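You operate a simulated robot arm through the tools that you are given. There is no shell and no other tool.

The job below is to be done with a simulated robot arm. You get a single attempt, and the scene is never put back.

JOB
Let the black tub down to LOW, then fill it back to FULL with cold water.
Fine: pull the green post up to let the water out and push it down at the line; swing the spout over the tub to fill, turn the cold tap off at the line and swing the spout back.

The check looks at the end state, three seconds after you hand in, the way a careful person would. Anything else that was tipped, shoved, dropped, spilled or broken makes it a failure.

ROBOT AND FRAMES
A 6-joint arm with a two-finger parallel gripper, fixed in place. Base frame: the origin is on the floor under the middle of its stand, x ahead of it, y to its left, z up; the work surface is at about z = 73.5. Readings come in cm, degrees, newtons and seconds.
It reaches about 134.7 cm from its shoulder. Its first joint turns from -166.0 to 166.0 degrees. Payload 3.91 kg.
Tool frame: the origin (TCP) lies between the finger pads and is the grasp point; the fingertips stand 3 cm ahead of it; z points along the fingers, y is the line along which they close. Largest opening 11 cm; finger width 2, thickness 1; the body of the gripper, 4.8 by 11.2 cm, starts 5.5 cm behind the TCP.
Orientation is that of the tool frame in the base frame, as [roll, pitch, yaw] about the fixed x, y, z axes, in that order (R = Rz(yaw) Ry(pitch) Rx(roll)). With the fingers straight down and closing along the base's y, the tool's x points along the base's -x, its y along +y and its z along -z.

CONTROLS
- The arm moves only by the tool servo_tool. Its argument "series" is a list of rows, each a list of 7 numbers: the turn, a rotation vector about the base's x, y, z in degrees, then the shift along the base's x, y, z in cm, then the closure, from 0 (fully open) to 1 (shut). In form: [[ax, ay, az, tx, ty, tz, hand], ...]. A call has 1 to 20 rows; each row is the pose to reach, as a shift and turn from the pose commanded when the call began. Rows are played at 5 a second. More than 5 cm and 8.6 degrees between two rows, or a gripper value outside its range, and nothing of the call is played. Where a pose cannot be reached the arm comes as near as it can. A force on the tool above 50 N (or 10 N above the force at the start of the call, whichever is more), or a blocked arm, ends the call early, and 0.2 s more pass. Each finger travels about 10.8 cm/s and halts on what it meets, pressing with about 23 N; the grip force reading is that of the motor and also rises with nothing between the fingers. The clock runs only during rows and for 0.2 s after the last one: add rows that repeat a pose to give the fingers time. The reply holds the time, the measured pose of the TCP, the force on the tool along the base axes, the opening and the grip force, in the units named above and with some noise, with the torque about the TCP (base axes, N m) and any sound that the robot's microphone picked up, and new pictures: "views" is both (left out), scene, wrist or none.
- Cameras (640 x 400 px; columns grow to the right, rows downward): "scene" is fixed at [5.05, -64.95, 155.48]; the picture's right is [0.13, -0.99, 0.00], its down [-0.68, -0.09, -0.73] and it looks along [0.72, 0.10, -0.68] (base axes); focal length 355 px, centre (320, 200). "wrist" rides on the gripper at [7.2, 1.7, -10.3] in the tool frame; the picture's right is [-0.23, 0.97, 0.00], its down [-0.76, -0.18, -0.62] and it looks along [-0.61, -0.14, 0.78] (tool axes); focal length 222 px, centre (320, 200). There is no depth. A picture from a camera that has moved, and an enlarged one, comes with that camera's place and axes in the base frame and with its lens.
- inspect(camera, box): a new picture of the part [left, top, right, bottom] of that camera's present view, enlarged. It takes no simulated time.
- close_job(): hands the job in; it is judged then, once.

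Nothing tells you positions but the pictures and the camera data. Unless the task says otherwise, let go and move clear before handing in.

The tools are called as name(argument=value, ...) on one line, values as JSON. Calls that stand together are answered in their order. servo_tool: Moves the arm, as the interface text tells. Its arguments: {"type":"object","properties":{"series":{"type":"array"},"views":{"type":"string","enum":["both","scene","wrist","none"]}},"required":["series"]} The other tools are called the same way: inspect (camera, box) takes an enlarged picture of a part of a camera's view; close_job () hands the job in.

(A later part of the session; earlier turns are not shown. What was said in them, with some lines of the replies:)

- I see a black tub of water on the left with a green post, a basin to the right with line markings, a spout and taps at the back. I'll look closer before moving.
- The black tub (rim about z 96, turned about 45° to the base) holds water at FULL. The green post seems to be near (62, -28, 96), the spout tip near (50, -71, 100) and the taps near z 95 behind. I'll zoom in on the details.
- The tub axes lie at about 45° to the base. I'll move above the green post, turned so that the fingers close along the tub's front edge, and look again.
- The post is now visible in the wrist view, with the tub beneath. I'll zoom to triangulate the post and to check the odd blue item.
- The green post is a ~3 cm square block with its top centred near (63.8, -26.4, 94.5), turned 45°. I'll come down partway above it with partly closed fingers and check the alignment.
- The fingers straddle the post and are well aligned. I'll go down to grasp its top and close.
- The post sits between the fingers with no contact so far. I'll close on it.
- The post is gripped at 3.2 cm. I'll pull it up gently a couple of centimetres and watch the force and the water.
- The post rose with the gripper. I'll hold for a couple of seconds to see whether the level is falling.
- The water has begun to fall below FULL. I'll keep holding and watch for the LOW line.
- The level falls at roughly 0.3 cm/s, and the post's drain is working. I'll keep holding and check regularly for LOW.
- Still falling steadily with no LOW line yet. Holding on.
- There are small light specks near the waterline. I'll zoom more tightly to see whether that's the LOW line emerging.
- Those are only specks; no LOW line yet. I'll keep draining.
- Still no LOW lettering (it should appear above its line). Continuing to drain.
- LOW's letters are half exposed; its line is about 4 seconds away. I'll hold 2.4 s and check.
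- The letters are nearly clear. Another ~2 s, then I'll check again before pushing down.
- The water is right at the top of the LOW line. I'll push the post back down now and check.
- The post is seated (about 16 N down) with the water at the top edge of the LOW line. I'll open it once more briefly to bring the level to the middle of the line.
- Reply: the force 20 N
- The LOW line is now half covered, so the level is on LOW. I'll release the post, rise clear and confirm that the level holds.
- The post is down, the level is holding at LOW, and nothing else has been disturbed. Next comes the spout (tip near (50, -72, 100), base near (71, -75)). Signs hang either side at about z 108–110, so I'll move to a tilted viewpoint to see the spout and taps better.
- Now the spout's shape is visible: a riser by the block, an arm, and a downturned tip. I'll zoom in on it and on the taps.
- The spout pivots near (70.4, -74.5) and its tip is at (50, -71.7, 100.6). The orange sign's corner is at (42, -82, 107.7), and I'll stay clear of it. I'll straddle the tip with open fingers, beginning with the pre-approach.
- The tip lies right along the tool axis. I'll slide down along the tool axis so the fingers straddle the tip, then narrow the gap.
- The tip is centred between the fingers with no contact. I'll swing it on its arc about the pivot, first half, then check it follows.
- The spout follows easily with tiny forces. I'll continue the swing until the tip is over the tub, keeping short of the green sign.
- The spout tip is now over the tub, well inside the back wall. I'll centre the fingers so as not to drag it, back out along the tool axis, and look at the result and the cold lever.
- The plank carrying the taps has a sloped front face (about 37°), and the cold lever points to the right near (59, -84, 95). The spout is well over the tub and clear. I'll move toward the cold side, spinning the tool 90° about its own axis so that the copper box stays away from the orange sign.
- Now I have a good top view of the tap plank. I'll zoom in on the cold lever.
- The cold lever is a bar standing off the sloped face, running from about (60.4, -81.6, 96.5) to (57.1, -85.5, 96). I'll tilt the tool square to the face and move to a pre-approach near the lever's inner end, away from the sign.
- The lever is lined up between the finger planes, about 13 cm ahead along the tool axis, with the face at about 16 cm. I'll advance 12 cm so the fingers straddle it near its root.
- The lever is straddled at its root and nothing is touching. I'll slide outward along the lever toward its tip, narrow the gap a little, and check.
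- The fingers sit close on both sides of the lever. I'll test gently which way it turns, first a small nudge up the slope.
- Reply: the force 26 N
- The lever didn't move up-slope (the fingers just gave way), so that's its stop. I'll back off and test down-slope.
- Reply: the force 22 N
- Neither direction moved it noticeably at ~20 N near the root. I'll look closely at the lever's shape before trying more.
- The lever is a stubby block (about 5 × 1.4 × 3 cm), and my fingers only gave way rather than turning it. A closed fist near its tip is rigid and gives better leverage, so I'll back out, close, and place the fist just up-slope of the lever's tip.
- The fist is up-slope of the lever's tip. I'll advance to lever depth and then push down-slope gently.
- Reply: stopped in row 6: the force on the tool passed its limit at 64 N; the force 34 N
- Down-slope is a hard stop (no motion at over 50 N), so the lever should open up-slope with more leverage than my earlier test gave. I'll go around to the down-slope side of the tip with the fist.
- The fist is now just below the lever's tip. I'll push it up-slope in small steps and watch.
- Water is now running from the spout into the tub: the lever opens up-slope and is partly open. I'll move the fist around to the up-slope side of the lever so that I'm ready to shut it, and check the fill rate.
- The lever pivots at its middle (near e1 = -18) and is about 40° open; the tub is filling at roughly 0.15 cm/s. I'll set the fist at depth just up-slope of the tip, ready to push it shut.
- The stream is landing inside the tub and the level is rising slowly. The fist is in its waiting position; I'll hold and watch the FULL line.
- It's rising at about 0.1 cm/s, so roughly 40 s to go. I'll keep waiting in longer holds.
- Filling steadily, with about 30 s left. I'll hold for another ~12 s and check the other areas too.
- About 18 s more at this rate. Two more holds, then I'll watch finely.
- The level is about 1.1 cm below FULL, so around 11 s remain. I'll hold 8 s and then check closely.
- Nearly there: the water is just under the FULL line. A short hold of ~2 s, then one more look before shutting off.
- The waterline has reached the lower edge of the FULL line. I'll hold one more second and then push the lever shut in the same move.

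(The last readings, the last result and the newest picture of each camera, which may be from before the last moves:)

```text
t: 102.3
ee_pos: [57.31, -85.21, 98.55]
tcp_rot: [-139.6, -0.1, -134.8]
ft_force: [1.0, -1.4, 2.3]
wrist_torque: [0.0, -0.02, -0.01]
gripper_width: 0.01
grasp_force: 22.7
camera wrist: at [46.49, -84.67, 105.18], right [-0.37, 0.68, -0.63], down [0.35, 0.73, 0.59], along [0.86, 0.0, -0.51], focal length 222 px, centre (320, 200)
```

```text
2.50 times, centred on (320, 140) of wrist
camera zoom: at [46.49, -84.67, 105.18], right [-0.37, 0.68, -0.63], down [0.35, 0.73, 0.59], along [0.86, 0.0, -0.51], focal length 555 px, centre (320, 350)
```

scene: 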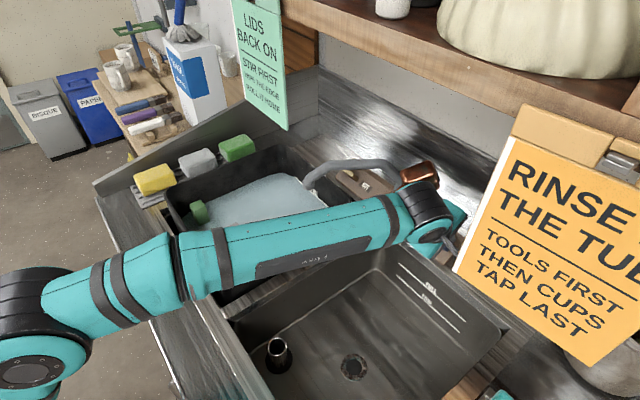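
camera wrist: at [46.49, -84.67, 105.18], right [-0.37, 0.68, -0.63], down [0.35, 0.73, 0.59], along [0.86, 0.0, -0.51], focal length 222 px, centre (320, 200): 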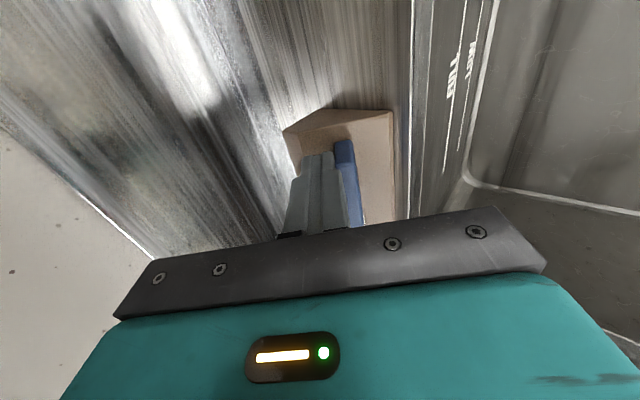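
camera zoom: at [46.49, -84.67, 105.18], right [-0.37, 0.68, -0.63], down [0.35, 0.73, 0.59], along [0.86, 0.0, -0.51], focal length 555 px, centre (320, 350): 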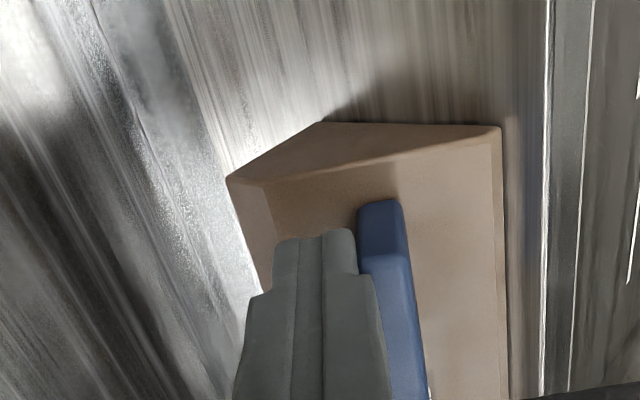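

The stream has stopped and the level is at the FULL line. I'll zoom in tightly on the waterline and the spout outlet.

inspect(camera="scene", box=[290, 175, 315, 195])

inspect(camera="scene", box=[305, 190, 330, 210])

```text
16.00 times, centred on (302, 185) of scene
camera zoom: at [5.05, -64.95, 155.48], right [0.13, -0.99, 0.0], down [-0.68, -0.09, -0.73], along [0.72, 0.1, -0.68], focal length 5675 px, centre (600, 440)
```

zoom: 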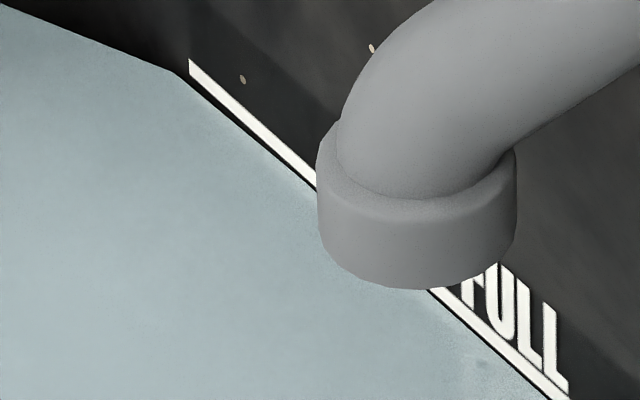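

```text
16.00 times, centred on (318, 200) of scene
camera zoom: at [5.05, -64.95, 155.48], right [0.13, -0.99, 0.0], down [-0.68, -0.09, -0.73], along [0.72, 0.1, -0.68], focal length 5675 px, centre (360, 200)
```

zoom: 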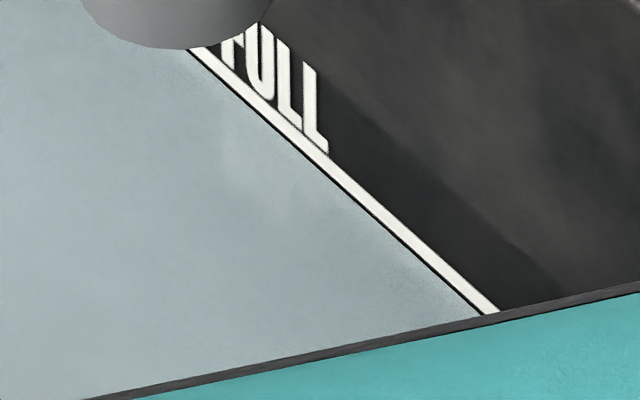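

The tap is off and the water sits right at the lower edge of the FULL line, about 2–3 mm short of where it started. A small top-up is worthwhile: since the lever pivots at its middle, I can open it by pushing its inner end down-slope. I'll slide over to that end first.

servo_tool(series=[[0, 0, 0, 0.43, -0.43, 0.51, 1], [0, 0, 0, 2.06, 1.2, 0.51, 1], [0, 0, 0, 3.61, 2.75, 0.51, 1], [0, 0, 0, 3.61, 2.75, 0.51, 1]], views="both")

inspect(camera="wrist", box=[220, 60, 420, 220])

inspect(camera="scene", box=[290, 175, 315, 195])

inspect(camera="scene", box=[340, 120, 480, 280])

```text
t: 103.3
ee_pos: [60.84, -82.39, 98.97]
tcp_rot: [-139.7, -0.1, -134.9]
ft_force: [1.3, -0.3, 0.7]
wrist_torque: [-0.02, 0.01, 0.02]
gripper_width: 0.01
grasp_force: 23.4
camera wrist: at [50.08, -81.99, 105.67], right [-0.37, 0.68, -0.63], down [0.35, 0.73, 0.59], along [0.86, 0.0, -0.51], focal length 222 px, centre (320, 200)
```

scene: 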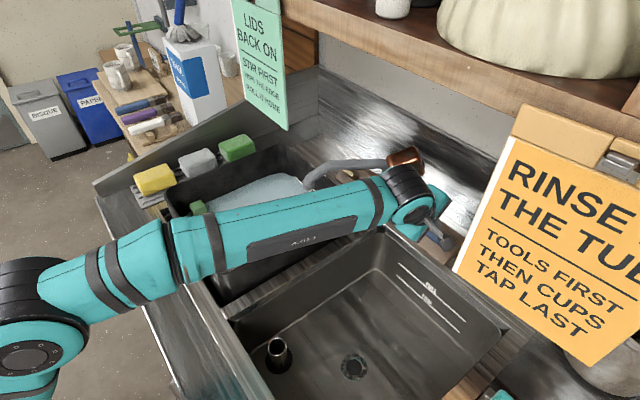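
wrist: 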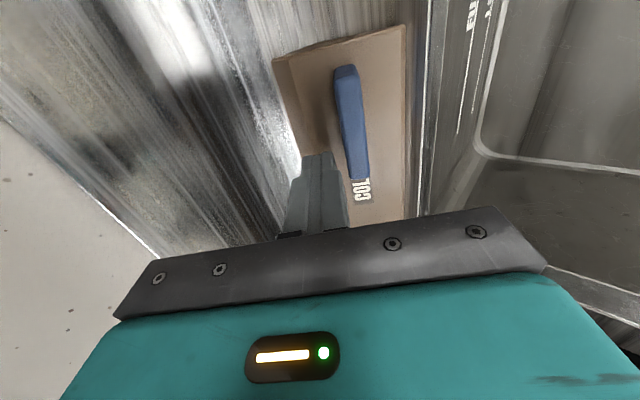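

```text
2.50 times, centred on (320, 140) of wrist
camera zoom: at [50.08, -81.99, 105.67], right [-0.37, 0.68, -0.63], down [0.35, 0.73, 0.59], along [0.86, 0.0, -0.51], focal length 555 px, centre (320, 350)
```

zoom: 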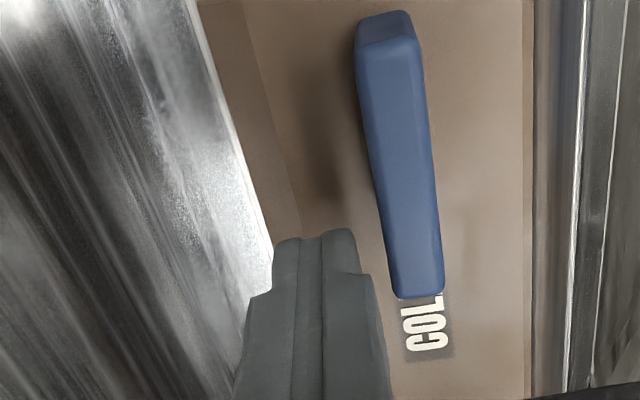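

```text
16.00 times, centred on (302, 185) of scene
camera zoom: at [5.05, -64.95, 155.48], right [0.13, -0.99, 0.0], down [-0.68, -0.09, -0.73], along [0.72, 0.1, -0.68], focal length 5675 px, centre (600, 440)
```

zoom: 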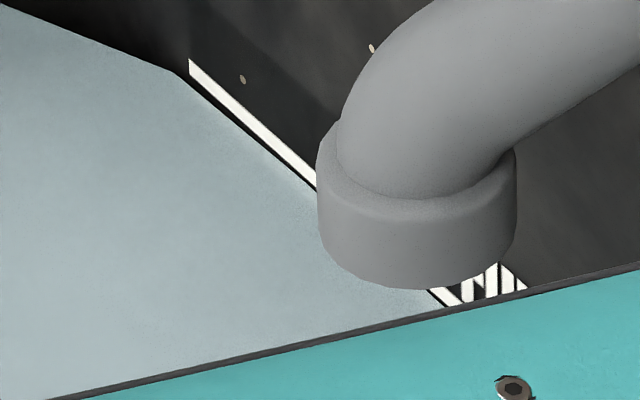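

```text
2.50 times, centred on (410, 200) of scene
camera zoom: at [5.05, -64.95, 155.48], right [0.13, -0.99, 0.0], down [-0.68, -0.09, -0.73], along [0.72, 0.1, -0.68], focal length 887 px, centre (95, 200)
```

zoom: 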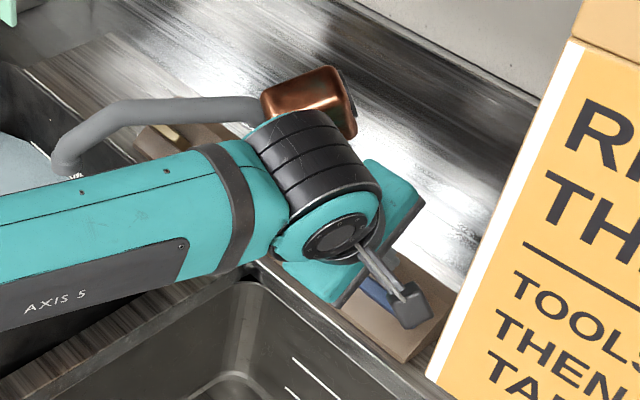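

The tap is fully off with no dribble. I'll nudge the lever's inner end to open it slightly, then go straight back to the waiting position above its tip.

servo_tool(series=[[0, 0, 0, -0.27, 0.27, -0.32, 1], [0, 0, 0, -0.54, 0.54, -0.64, 1], [0, 0, 0, -0.81, 0.81, -0.96, 1], [0, 0, 0, 0.43, -0.43, 0.51, 1], [0, 0, 0, -1.2, -2.06, 0.51, 1], [0, 0, 0, -2.75, -3.61, 0.51, 1]], views="both")

inspect(camera="scene", box=[290, 175, 315, 195])

inspect(camera="wrist", box=[220, 60, 420, 220])

```text
t: 104.7
ee_pos: [58.17, -86.01, 99.61]
tcp_rot: [-139.6, -0.1, -134.9]
ft_force: [0.0, 0.8, -0.3]
wrist_torque: [-0.01, 0.0, -0.01]
gripper_width: 0.0
grasp_force: 23.4
camera wrist: at [47.4, -85.52, 106.25], right [-0.37, 0.68, -0.63], down [0.35, 0.73, 0.59], along [0.86, 0.0, -0.51], focal length 222 px, centre (320, 200)
```

scene: 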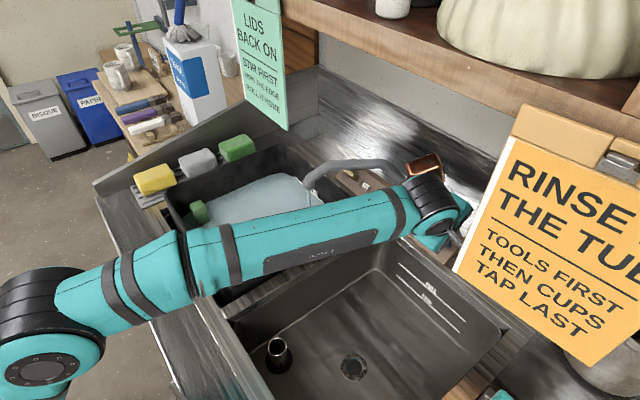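
wrist: 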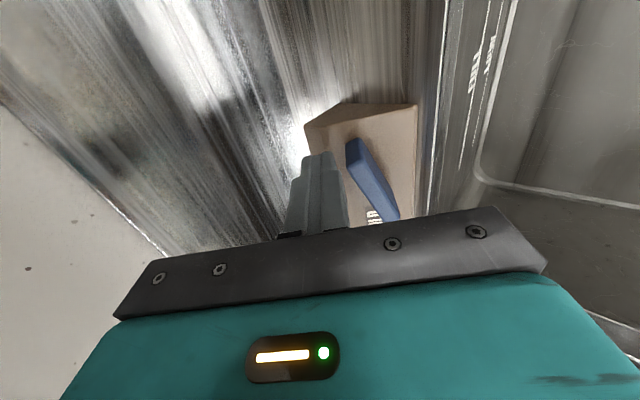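

```text
16.00 times, centred on (302, 185) of scene
camera zoom: at [5.05, -64.95, 155.48], right [0.13, -0.99, 0.0], down [-0.68, -0.09, -0.73], along [0.72, 0.1, -0.68], focal length 5675 px, centre (600, 440)
```

zoom: 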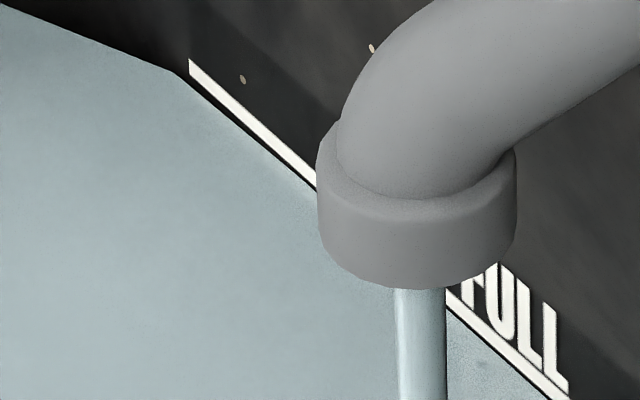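

```text
2.50 times, centred on (320, 140) of wrist
camera zoom: at [47.4, -85.52, 106.25], right [-0.37, 0.68, -0.63], down [0.35, 0.73, 0.59], along [0.86, 0.0, -0.51], focal length 555 px, centre (320, 350)
```

zoom: 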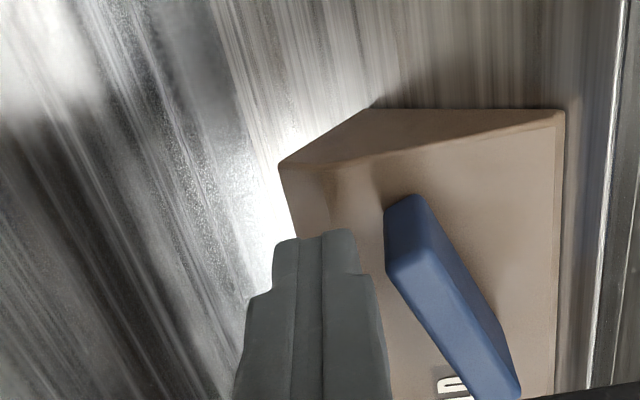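

A gentle stream is running again. I'll hold ~2 s and check the waterline.

servo_tool(series=[[0, 0, 0, 0, 0, 0, 1], [0, 0, 0, 0, 0, 0, 1], [0, 0, 0, 0, 0, 0, 1], [0, 0, 0, 0, 0, 0, 1], [0, 0, 0, 0, 0, 0, 1], [0, 0, 0, 0, 0, 0, 1], [0, 0, 0, 0, 0, 0, 1], [0, 0, 0, 0, 0, 0, 1], [0, 0, 0, 0, 0, 0, 1], [0, 0, 0, 0, 0, 0, 1]], views="none")

inspect(camera="scene", box=[290, 175, 315, 195])

```text
t: 106.9
ee_pos: [58.18, -85.98, 99.49]
tcp_rot: [-139.8, -0.2, -134.9]
ft_force: [0.9, -0.4, 0.0]
wrist_torque: [-0.03, 0.0, -0.01]
gripper_width: 0.0
grasp_force: 22.9
```

```text
16.00 times, centred on (302, 185) of scene
camera zoom: at [5.05, -64.95, 155.48], right [0.13, -0.99, 0.0], down [-0.68, -0.09, -0.73], along [0.72, 0.1, -0.68], focal length 5675 px, centre (600, 440)
```

zoom: 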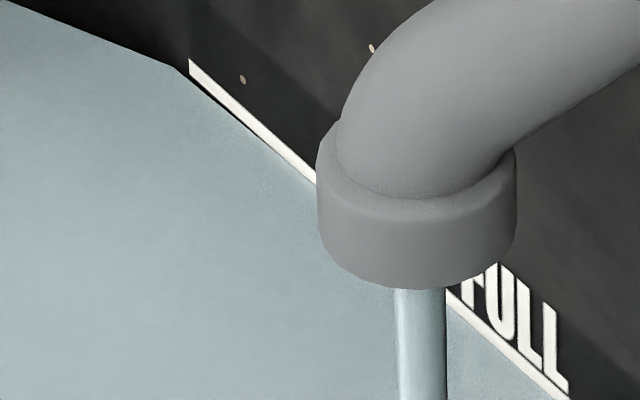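

The water now meets the line's lower edge. About 2 s more will bring it to mid-line; then I'll close in the same motion.

servo_tool(series=[[0, 0, 0, 0, 0, 0, 1], [0, 0, 0, 0, 0, 0, 1], [0, 0, 0, 0, 0, 0, 1], [0, 0, 0, 0, 0, 0, 1], [0, 0, 0, 0, 0, 0, 1], [0, 0, 0, 0, 0, 0, 1], [0, 0, 0, 0, 0, 0, 1], [0, 0, 0, 0, 0, 0, 1], [0, 0, 0, 0, 0, 0, 1], [0, 0, 0, 0, 0, 0, 1]], views="none")

inspect(camera="scene", box=[290, 175, 315, 195])

```text
t: 109.1
ee_pos: [58.04, -86.06, 99.53]
tcp_rot: [-139.7, 0.0, -134.8]
ft_force: [0.2, -0.3, 0.1]
wrist_torque: [0.0, 0.01, -0.04]
gripper_width: 0.01
grasp_force: 23.1
```

```text
16.00 times, centred on (302, 185) of scene
camera zoom: at [5.05, -64.95, 155.48], right [0.13, -0.99, 0.0], down [-0.68, -0.09, -0.73], along [0.72, 0.1, -0.68], focal length 5675 px, centre (600, 440)
```

zoom: 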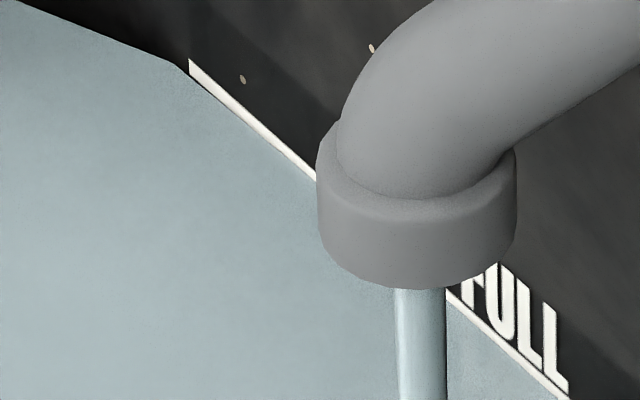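

The level is now within the line. Shutting the tap with the fist on its tip.

servo_tool(series=[[0, 0, 0, 0, 0, 0, 1], [0, 0, 0, 0, 0, 0, 1], [0, 0, 0, -0.27, 0.27, -0.32, 1], [0, 0, 0, -0.54, 0.54, -0.64, 1], [0, 0, 0, -0.76, 0.76, -0.9, 1], [0, 0, 0, -0.9, 0.9, -1.07, 1], [0, 0, 0, -0.9, 0.9, -1.07, 1]], views="both")

inspect(camera="scene", box=[290, 175, 315, 195])

inspect(camera="wrist", box=[220, 60, 420, 220])

```text
t: 110.7
ee_pos: [57.22, -85.12, 98.53]
tcp_rot: [-139.6, -0.2, -134.9]
ft_force: [8.0, -13.3, 9.4]
wrist_torque: [-0.14, -0.15, -0.15]
gripper_width: 0.0
grasp_force: 23.1
camera wrist: at [46.44, -84.64, 105.18], right [-0.37, 0.68, -0.63], down [0.35, 0.73, 0.59], along [0.86, -0.01, -0.5], focal length 222 px, centre (320, 200)
```

scene: 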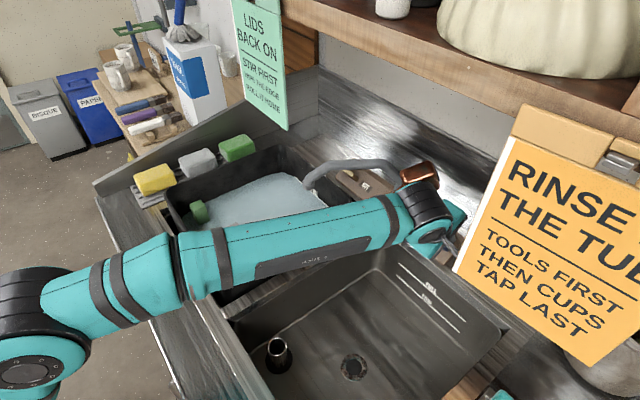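
wrist: 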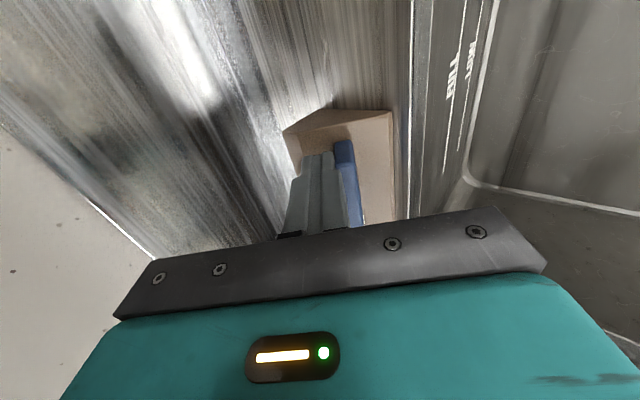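

```text
16.00 times, centred on (302, 185) of scene
camera zoom: at [5.05, -64.95, 155.48], right [0.13, -0.99, 0.0], down [-0.68, -0.09, -0.73], along [0.72, 0.1, -0.68], focal length 5675 px, centre (600, 440)
```

zoom: 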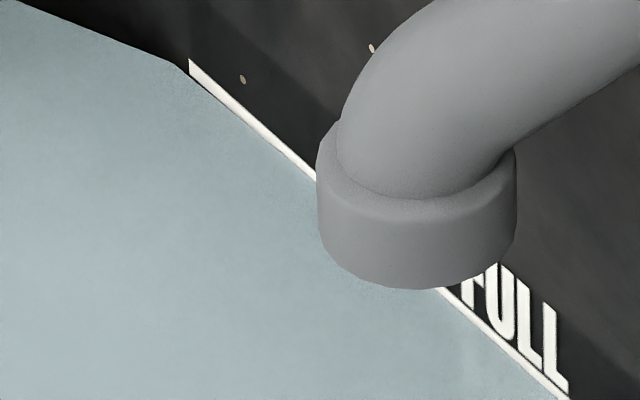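

```text
2.50 times, centred on (320, 140) of wrist
camera zoom: at [46.44, -84.64, 105.18], right [-0.37, 0.68, -0.63], down [0.35, 0.73, 0.59], along [0.86, -0.01, -0.5], focal length 555 px, centre (320, 350)
```

zoom: 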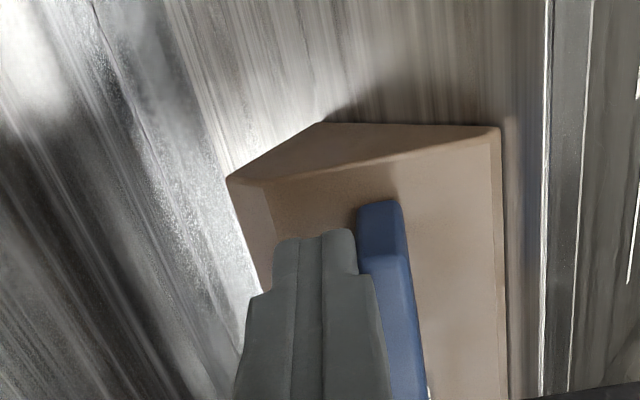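

The stream is off, the lever is against its closed stop, and the level matches FULL as at the start. I'll back out of the tap area the way I came, clear of the sign, and level the tilt.

servo_tool(series=[[0, 0, 0, 0.43, -0.43, 0.51, 1], [0, 0, 0, 1.49, 0.63, 0.51, 1], [0, 0, 0, 2.55, 1.69, 0.51, 1], [0, 0, 0, 0.96, 3.28, 3.19, 1], [0, 0, 0, -0.63, 4.87, 5.87, 1], [0, 0, 0, -2.22, 6.46, 8.55, 1], [0, 0, 0, -3.81, 8.05, 11.23, 1], [0, 0, 0, -5.63, 9.87, 14.3, 1], [2.83, 2.83, 0, -6.3, 11.9, 15.1, 1], [5.66, 5.66, 0, -7.0, 13.9, 15.9, 1], [8.49, 8.49, 0, -7.7, 16.0, 16.7, 1], [11.32, 11.32, 0, -8.4, 18.0, 17.6, 1], [14.14, 14.14, 0, -9.1, 20.1, 18.4, 1], [14.14, 14.14, 0, -9.1, 20.1, 18.4, 1]], views="both")

inspect(camera="wrist", box=[180, 20, 290, 130])

inspect(camera="scene", box=[270, 150, 470, 270])

```text
t: 113.7
ee_pos: [48.1, -64.98, 116.64]
tcp_rot: [-159.8, 0.0, -134.9]
ft_force: [0.3, 0.3, -0.2]
wrist_torque: [-0.01, -0.02, 0.01]
gripper_width: 0.03
grasp_force: 23.1
camera wrist: at [39.37, -66.49, 125.82], right [-0.49, 0.81, -0.34], down [0.5, 0.57, 0.65], along [0.71, 0.14, -0.68], focal length 222 px, centre (320, 200)
```

scene: 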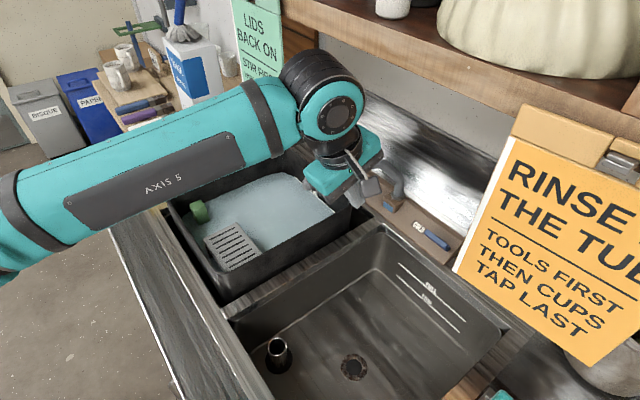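
wrist: 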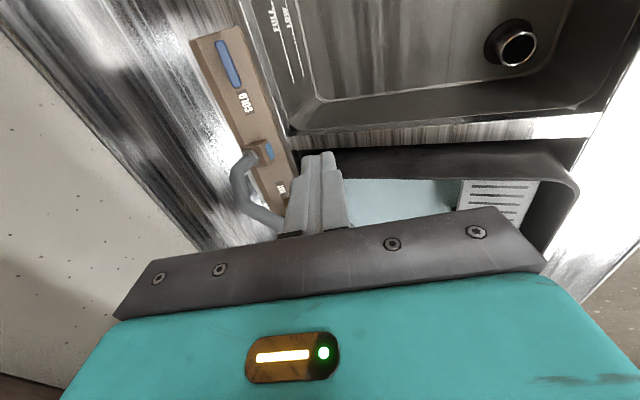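

```text
3.64 times, centred on (235, 75) of wrist
camera zoom: at [39.37, -66.49, 125.82], right [-0.49, 0.81, -0.34], down [0.5, 0.57, 0.65], along [0.71, 0.14, -0.68], focal length 808 px, centre (629, 654)
```

zoom: 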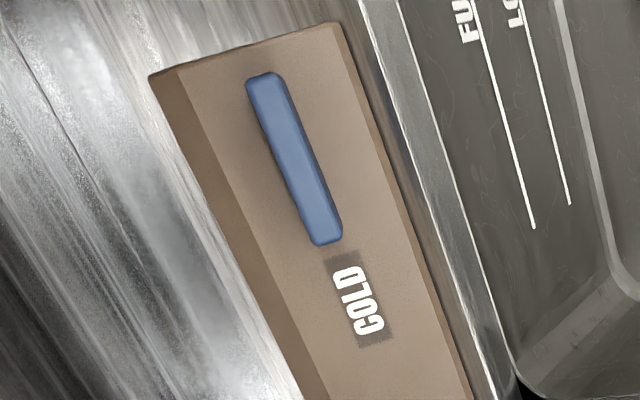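

```text
3.20 times, centred on (370, 210) of scene
camera zoom: at [5.05, -64.95, 155.48], right [0.13, -0.99, 0.0], down [-0.68, -0.09, -0.73], along [0.72, 0.1, -0.68], focal length 1135 px, centre (160, 168)
```

zoom: 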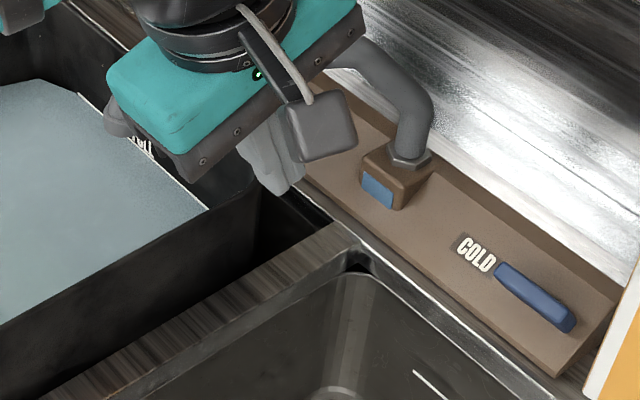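

The lever is back exactly as it began. I want to be sure the orange sign wasn't disturbed, so I'll compare it with the earlier view.

inspect(camera="scene", box=[370, 180, 480, 270])

inspect(camera="scene", box=[440, 90, 640, 390])

```text
4.44 times, centred on (425, 225) of scene
camera zoom: at [5.05, -64.95, 155.48], right [0.13, -0.99, 0.0], down [-0.68, -0.09, -0.73], along [0.72, 0.1, -0.68], focal length 1576 px, centre (-147, 89)
```

zoom: 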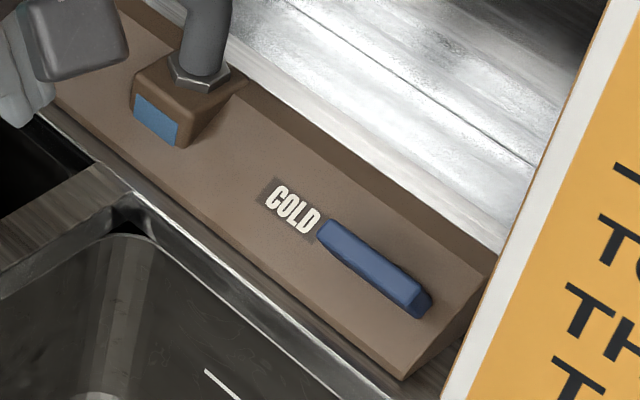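

```text
1.33 times, centred on (540, 240) of scene
camera zoom: at [5.05, -64.95, 155.48], right [0.13, -0.99, 0.0], down [-0.68, -0.09, -0.73], along [0.72, 0.1, -0.68], focal length 473 px, centre (27, 147)
```

zoom: 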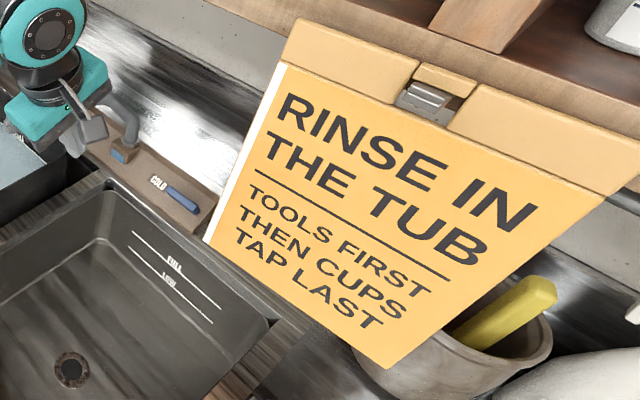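

I'll take the same crop as at the very start to compare the sign's position precisely.

inspect(camera="scene", box=[320, 140, 480, 320])

inspect(camera="scene", box=[330, 145, 470, 265])

```text
2.22 times, centred on (400, 230) of scene
camera zoom: at [5.05, -64.95, 155.48], right [0.13, -0.99, 0.0], down [-0.68, -0.09, -0.73], along [0.72, 0.1, -0.68], focal length 788 px, centre (142, 133)
```

zoom: 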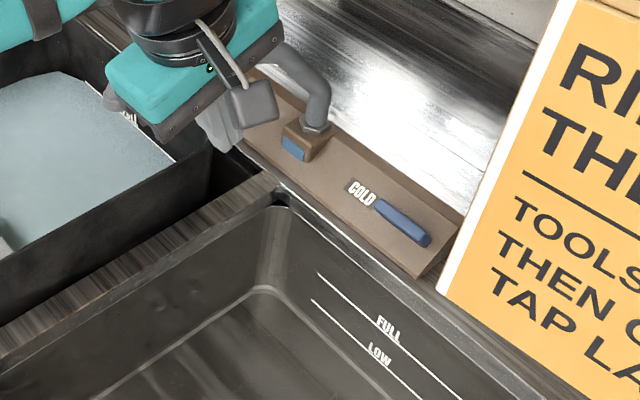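

```text
3.33 times, centred on (400, 205) of scene
camera zoom: at [5.05, -64.95, 155.48], right [0.13, -0.99, 0.0], down [-0.68, -0.09, -0.73], along [0.72, 0.1, -0.68], focal length 1182 px, centre (53, 183)
```

zoom: 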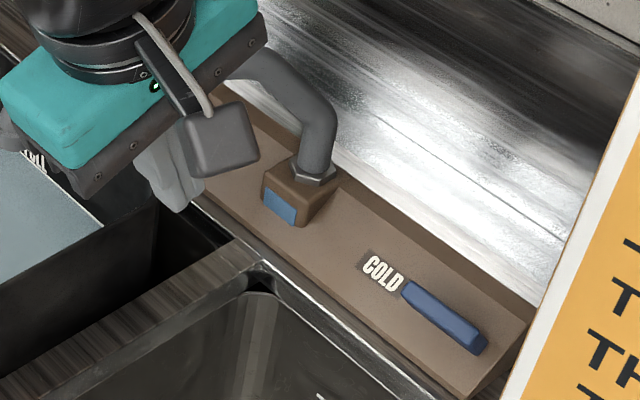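

The sign is essentially where it was (its bottom edge differs by only a few millimetres), and I'll keep well away from it. Now I'll spin the tool back and return to the pre-approach above the spout tip over the tub.

servo_tool(series=[[1.811, -1.799, -7.05, 0, 0, 0, 1], [3.622, -3.598, -14.1, 0, 0, 0, 1], [5.433, -5.397, -21.15, 0, 0, 0, 1], [7.244, -7.196, -28.2, 0, 0, 0, 1], [9.055, -8.995, -35.25, 0, 0, 0, 1], [10.866, -10.794, -42.3, 0, 0, 0, 1], [12.677, -12.593, -49.35, 2.7, 2.4, 0, 0.8], [14.488, -14.392, -56.4, 5.4, 4.8, 0, 0.6], [16.299, -16.191, -63.45, 8.1, 7.2, -0.3, 0.36], [18.11, -17.99, -70.5, 10.8, 9.6, -0.6, 0.36], [19.921, -19.789, -77.55, 13.5, 12.0, -0.9, 0.36], [21.732, -21.588, -84.6, 16.3, 14.35, -1.2, 0.36], [21.732, -21.588, -84.6, 16.3, 14.35, -1.2, 0.36]], views="both")

inspect(camera="wrist", box=[200, 60, 440, 230])

inspect(camera="scene", box=[150, 140, 350, 300])

```text
t: 116.5
ee_pos: [64.55, -50.68, 115.67]
tcp_rot: [-179.6, 19.8, 135.1]
ft_force: [-0.4, 0.0, 0.4]
wrist_torque: [0.03, 0.02, -0.04]
gripper_width: 7.03
grasp_force: 0.0
camera wrist: at [58.38, -42.12, 122.82], right [0.84, 0.54, 0.07], down [0.24, -0.48, 0.85], along [0.49, -0.69, -0.53], focal length 222 px, centre (320, 200)
```

scene: 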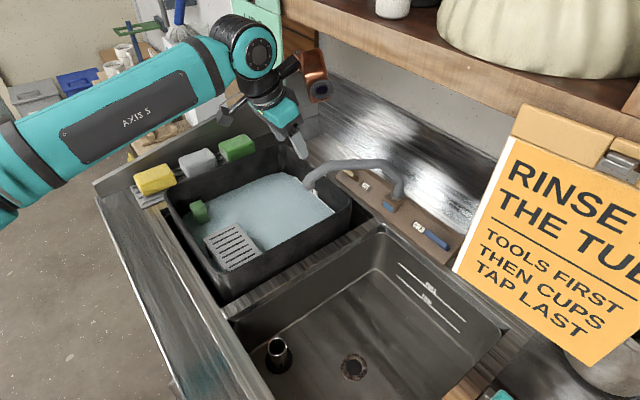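
wrist: 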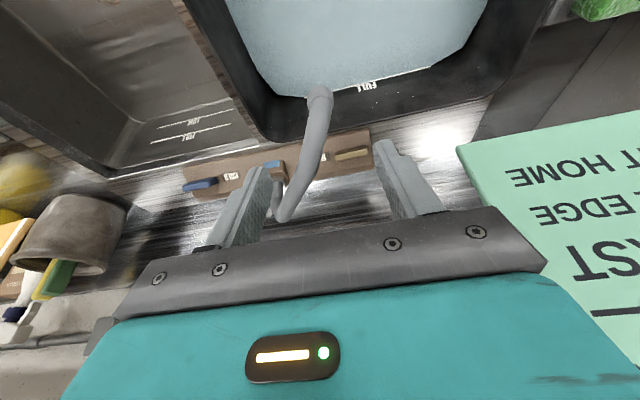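

```text
2.35 times, centred on (320, 145) of wrist
camera zoom: at [58.38, -42.12, 122.82], right [0.84, 0.54, 0.07], down [0.24, -0.48, 0.85], along [0.49, -0.69, -0.53], focal length 523 px, centre (320, 329)
```

zoom: 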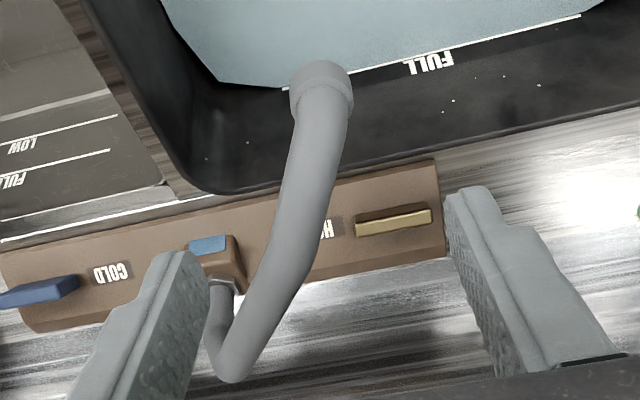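

```text
2.50 times, centred on (250, 220) of scene
camera zoom: at [5.05, -64.95, 155.48], right [0.13, -0.99, 0.0], down [-0.68, -0.09, -0.73], along [0.72, 0.1, -0.68], focal length 887 px, centre (495, 150)
```

zoom: 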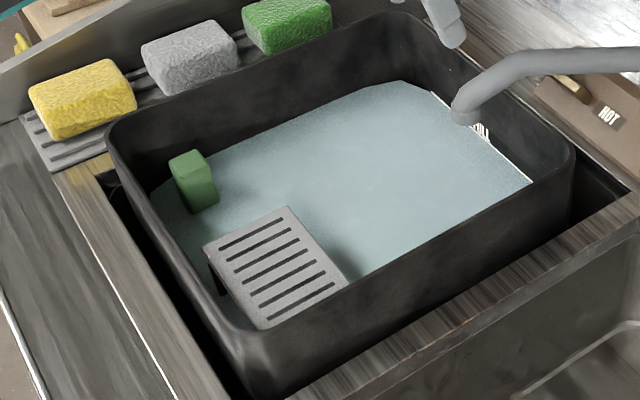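

The water level and post look right. The spout tip is at about (67.9, -53.6, 100.3); I'll descend to straddle it again and narrow the fingers.

servo_tool(series=[[0, 0, 0, -0.4, 0.73, -0.3, 0.36], [0, 0, 0, 0.45, -0.12, -3.6, 0.36], [0, 0, 0, 1.3, -0.97, -6.9, 0.36], [0, 0, 0, 2.15, -1.82, -10.2, 0.36], [0, 0, 0, 2.95, -2.62, -13.4, 0.36], [0, 0, 0, 2.95, -2.62, -13.4, 0.58], [0, 0, 0, 2.95, -2.62, -13.4, 0.58]], views="both")

inspect(camera="wrist", box=[200, 80, 440, 230])

```text
t: 118.1
ee_pos: [67.24, -53.21, 102.16]
tcp_rot: [-179.5, 19.8, 135.1]
ft_force: [-0.6, 0.3, 0.0]
wrist_torque: [0.0, 0.0, -0.01]
gripper_width: 4.64
grasp_force: 0.1
camera wrist: at [61.31, -44.76, 109.35], right [0.84, 0.54, 0.07], down [0.24, -0.48, 0.85], along [0.49, -0.69, -0.53], focal length 222 px, centre (320, 200)
```

scene: 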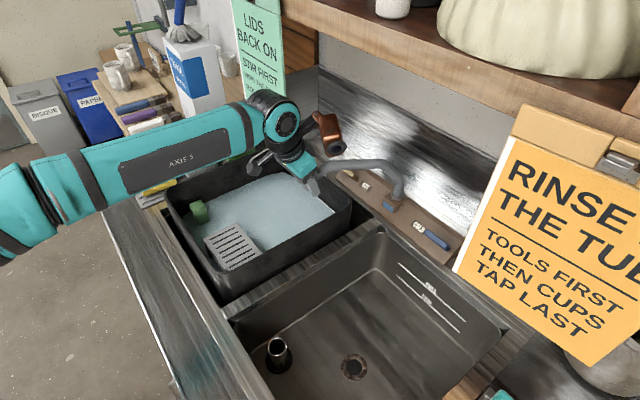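
wrist: 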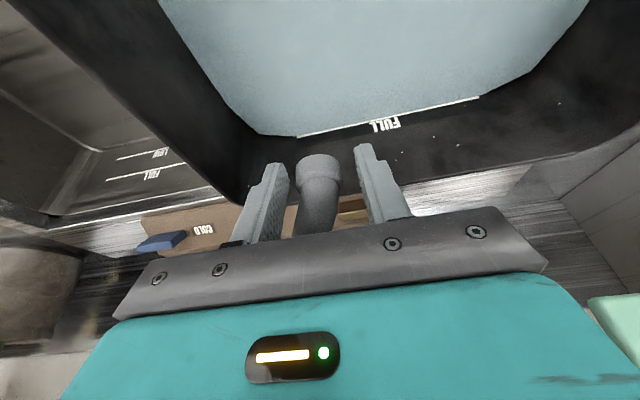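

```text
2.67 times, centred on (320, 155) of wrist
camera zoom: at [61.31, -44.76, 109.35], right [0.84, 0.54, 0.07], down [0.24, -0.48, 0.85], along [0.49, -0.69, -0.53], focal length 592 px, centre (320, 320)
```

zoom: 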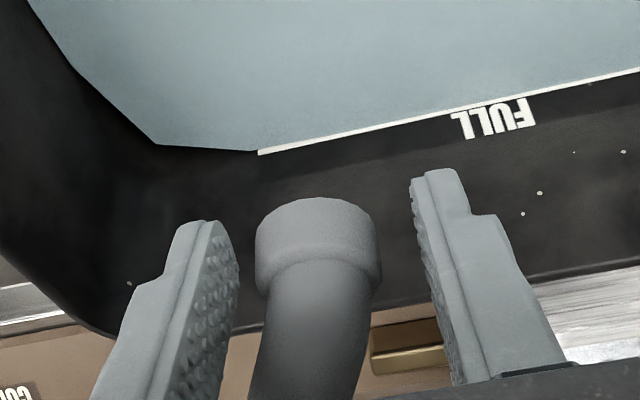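

The tip is straddled cleanly. I'll swing the spout back along its arc, first half.

servo_tool(series=[[0, 0, 0, -1.88, -0.31, 0, 0.58], [0, 0, 0, -4.0, -0.88, 0, 0.58], [0, 0, 0, -6.05, -1.67, 0, 0.58], [0, 0, 0, -8.01, -2.67, 0, 0.58], [0, 0, 0, -9.86, -3.86, 0, 0.58], [0, 0, 0, -11.56, -5.25, 0, 0.58], [0, 0, 0, -13.12, -6.8, 0, 0.58], [0, 0, 0, -13.12, -6.8, 0, 0.58]], views="both")

inspect(camera="wrist", box=[200, 80, 440, 230])

```text
t: 119.9
ee_pos: [54.21, -59.98, 102.16]
tcp_rot: [-179.5, 19.9, 135.2]
ft_force: [0.1, 0.1, 0.5]
wrist_torque: [0.04, -0.01, 0.0]
gripper_width: 4.61
grasp_force: 0.1
camera wrist: at [48.13, -51.56, 109.41], right [0.84, 0.54, 0.07], down [0.24, -0.48, 0.85], along [0.49, -0.69, -0.53], focal length 222 px, centre (320, 200)
```

scene: 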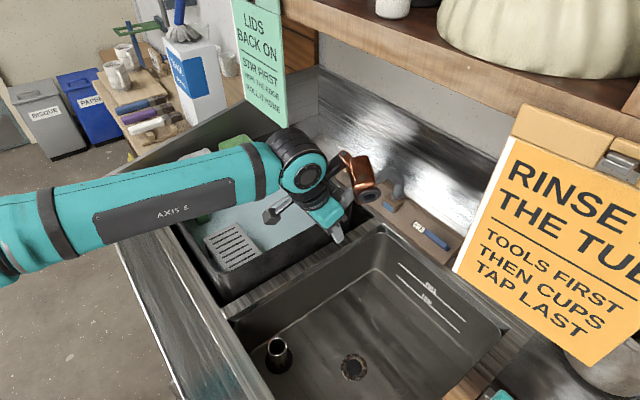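
wrist: 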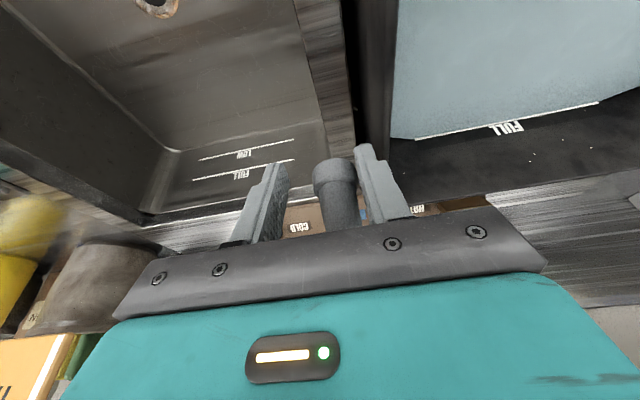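

```text
2.67 times, centred on (320, 155) of wrist
camera zoom: at [48.13, -51.56, 109.41], right [0.84, 0.54, 0.07], down [0.24, -0.48, 0.85], along [0.49, -0.69, -0.53], focal length 592 px, centre (320, 320)
```

zoom: 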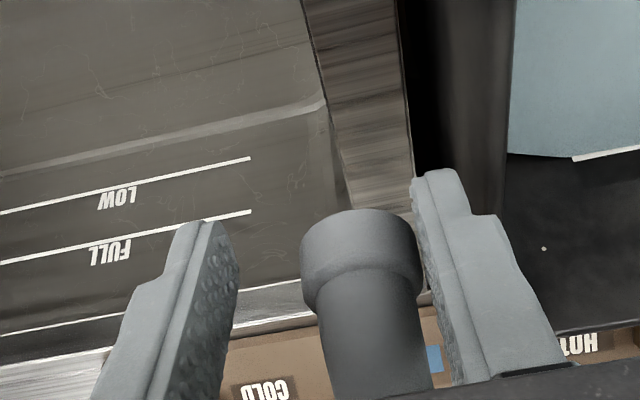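

The spout follows. I'll bring it the rest of the way to its original position over the basin.

servo_tool(series=[[0, 0, 0, -1.38, -1.71, 0, 0.58], [0, 0, 0, -2.58, -3.55, 0, 0.58], [0, 0, 0, -3.58, -5.51, 0, 0.58], [0, 0, 0, -4.37, -7.56, 0, 0.58], [0, 0, 0, -4.93, -9.69, 0, 0.58], [0, 0, 0, -5.19, -11.13, 0, 0.58], [0, 0, 0, -5.29, -12.0, 0, 0.58], [0, 0, 0, -5.29, -12.0, 0, 0.58]], views="both")

inspect(camera="wrist", box=[200, 80, 440, 230])

inspect(camera="scene", box=[330, 145, 470, 265])

```text
t: 121.7
ee_pos: [48.89, -72.03, 102.2]
tcp_rot: [-179.6, 19.8, 135.2]
ft_force: [-0.1, 0.1, -0.6]
wrist_torque: [0.0, 0.01, 0.0]
gripper_width: 4.62
grasp_force: 0.0
camera wrist: at [42.87, -63.61, 109.36], right [0.84, 0.54, 0.07], down [0.24, -0.48, 0.85], along [0.49, -0.69, -0.53], focal length 222 px, centre (320, 200)
```

scene: 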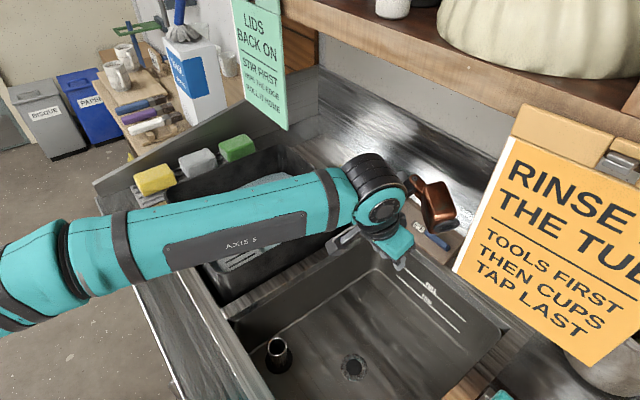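
wrist: 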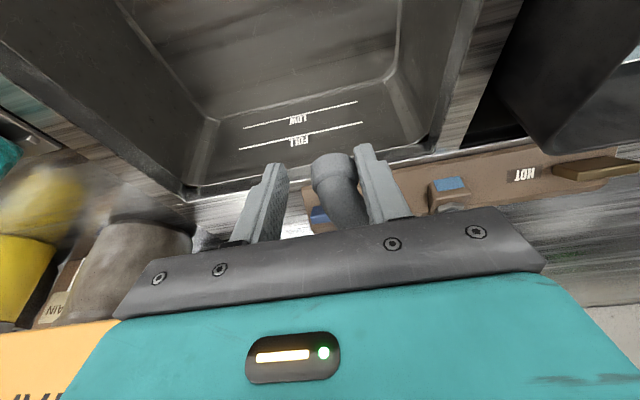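

```text
2.67 times, centred on (320, 155) of wrist
camera zoom: at [42.87, -63.61, 109.36], right [0.84, 0.54, 0.07], down [0.24, -0.48, 0.85], along [0.49, -0.69, -0.53], focal length 592 px, centre (320, 320)
```

zoom: 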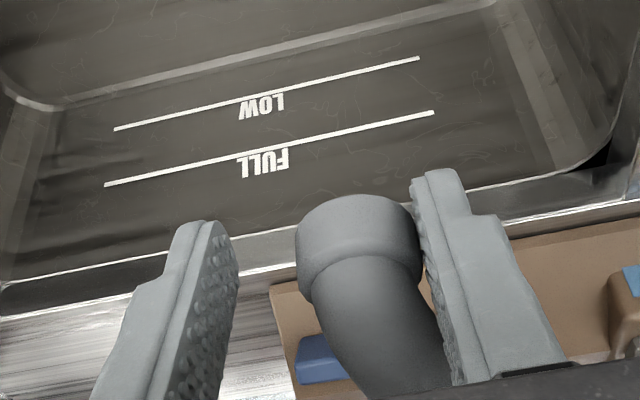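

```text
3.33 times, centred on (400, 205) of scene
camera zoom: at [5.05, -64.95, 155.48], right [0.13, -0.99, 0.0], down [-0.68, -0.09, -0.73], along [0.72, 0.1, -0.68], focal length 1182 px, centre (53, 183)
```

zoom: 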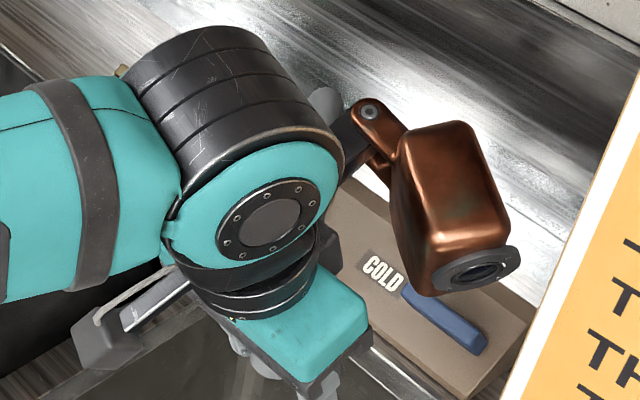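

The spout is back where it started. I'll centre the fingers, open, and withdraw along the tool axis, then check everything.

servo_tool(series=[[0, 0, 0, 0.5, 0.5, 0, 0.5], [0, 0, 0, 0.5, 0.5, 0, 0.36], [0, 0, 0, -0.35, 1.35, 3.3, 0.36], [0, 0, 0, -1.2, 2.2, 6.6, 0.36], [0, 0, 0, -2.05, 3.05, 9.9, 0.36], [0, 0, 0, -2.9, 3.9, 13.2, 0.36], [0, 0, 0, -3.8, 6.5, 16.5, 0.36], [0, 0, 0, -4.7, 9.5, 19.5, 0.36], [0, 0, 0, -5.6, 13.0, 22.5, 0.36], [0, 0, 0, -6.5, 17.0, 25.0, 0.36], [0, 0, 0, -7.5, 21.0, 27.0, 0.36], [0, 0, 0, -8.5, 25.0, 28.0, 0.36], [0, 0, 0, -9.5, 29.0, 29.0, 0.36], [0, 0, 0, -9.5, 29.0, 29.0, 0.36]], views="both")

inspect(camera="scene", box=[330, 145, 470, 265])

inspect(camera="scene", box=[290, 170, 340, 220])

inspect(camera="scene", box=[150, 140, 350, 300])

```text
t: 124.7
ee_pos: [39.36, -43.01, 131.3]
tcp_rot: [-179.5, 19.8, 135.2]
ft_force: [0.1, -0.3, -0.1]
wrist_torque: [0.04, -0.03, -0.01]
gripper_width: 7.05
grasp_force: 0.2
camera wrist: at [33.29, -34.56, 138.42], right [0.84, 0.54, 0.07], down [0.24, -0.48, 0.85], along [0.49, -0.69, -0.53], focal length 222 px, centre (320, 200)
```

scene: 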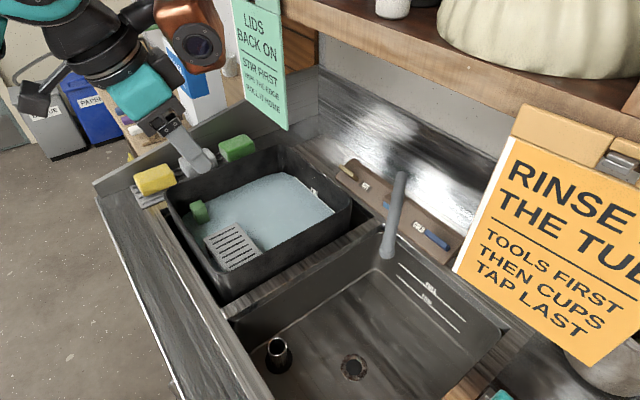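
wrist: 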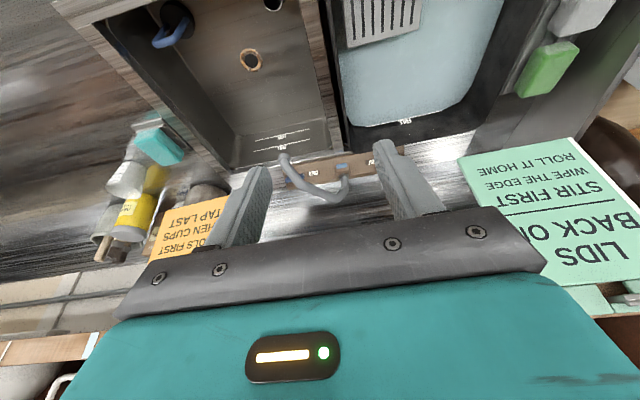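

```text
3.33 times, centred on (400, 205) of scene
camera zoom: at [5.05, -64.95, 155.48], right [0.13, -0.99, 0.0], down [-0.68, -0.09, -0.73], along [0.72, 0.1, -0.68], focal length 1182 px, centre (53, 183)
```

zoom: 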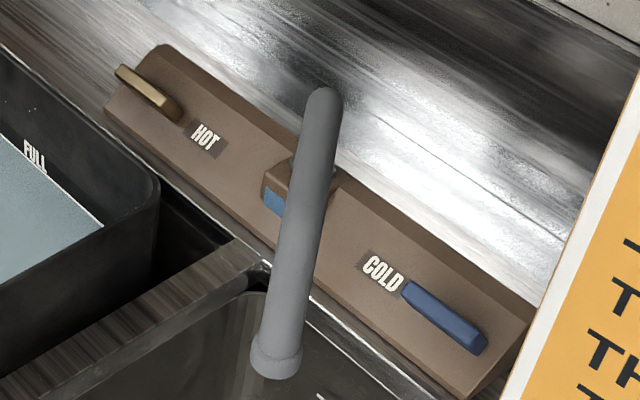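

```text
8.00 times, centred on (315, 195) of scene
camera zoom: at [5.05, -64.95, 155.48], right [0.13, -0.99, 0.0], down [-0.68, -0.09, -0.73], along [0.72, 0.1, -0.68], focal length 2837 px, centre (360, 240)
```

zoom: 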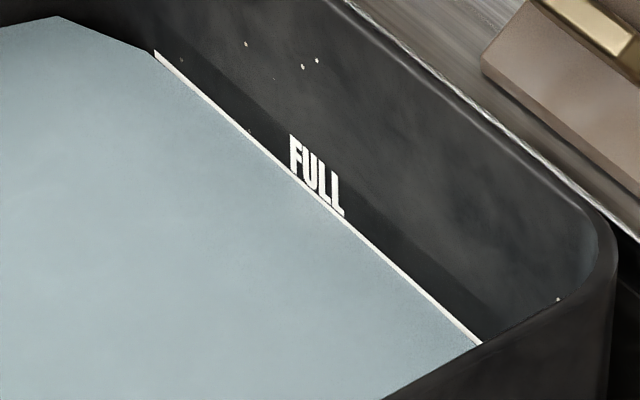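

```text
2.50 times, centred on (250, 220) of scene
camera zoom: at [5.05, -64.95, 155.48], right [0.13, -0.99, 0.0], down [-0.68, -0.09, -0.73], along [0.72, 0.1, -0.68], focal length 887 px, centre (495, 150)
```

zoom: 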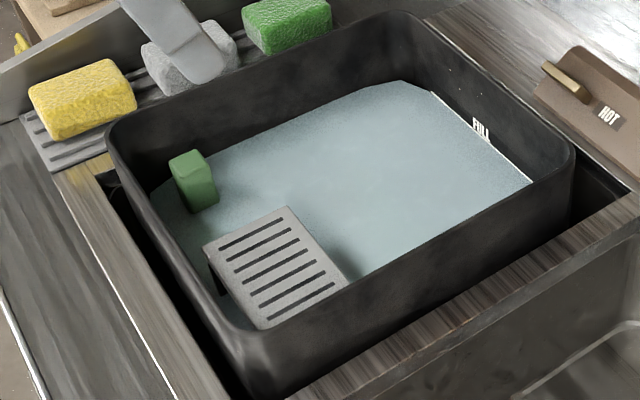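

Final state: the water is at FULL, exactly as at the start and holding steady. The post is seated, the cold lever is back at its closed stop and the spout is back over the basin. The gripper is empty and clear. The one stray contact I found is the orange sign, whose bottom edge hangs a few millimetres off; I'm leaving that alone and handing in.

close_job()

```text
The job is handed in.
```

The black tub was drained to LOW and refilled to FULL with cold water, and the job is handed in. I haven't seen the check's result.

- **Drain:** I pulled the green post up and pushed it down with the water on the LOW line. The level held afterwards, so the post is sealing.
- **Fill:** The first shut-off left the water 2–3 mm short, so I opened the cold tap again briefly to top it up. The level then matched where it started and stayed steady until I handed in.
- **Cold tap:** The lever is back against its closed stop and no water is running.
- **Spout:** It is back over the basin, with the tip about half a centimetre from its original spot.

- **Orange sign:** The bottom edge of the "RINSE THE TUBS" sign now hangs about 4 mm forward of where it was. I think the wrist camera brushed it while I was working the cold lever. I left it alone because nudging it back risked moving it more.

I saw no spills, and nothing else was knocked or moved. The gripper is empty and clear of the sink.
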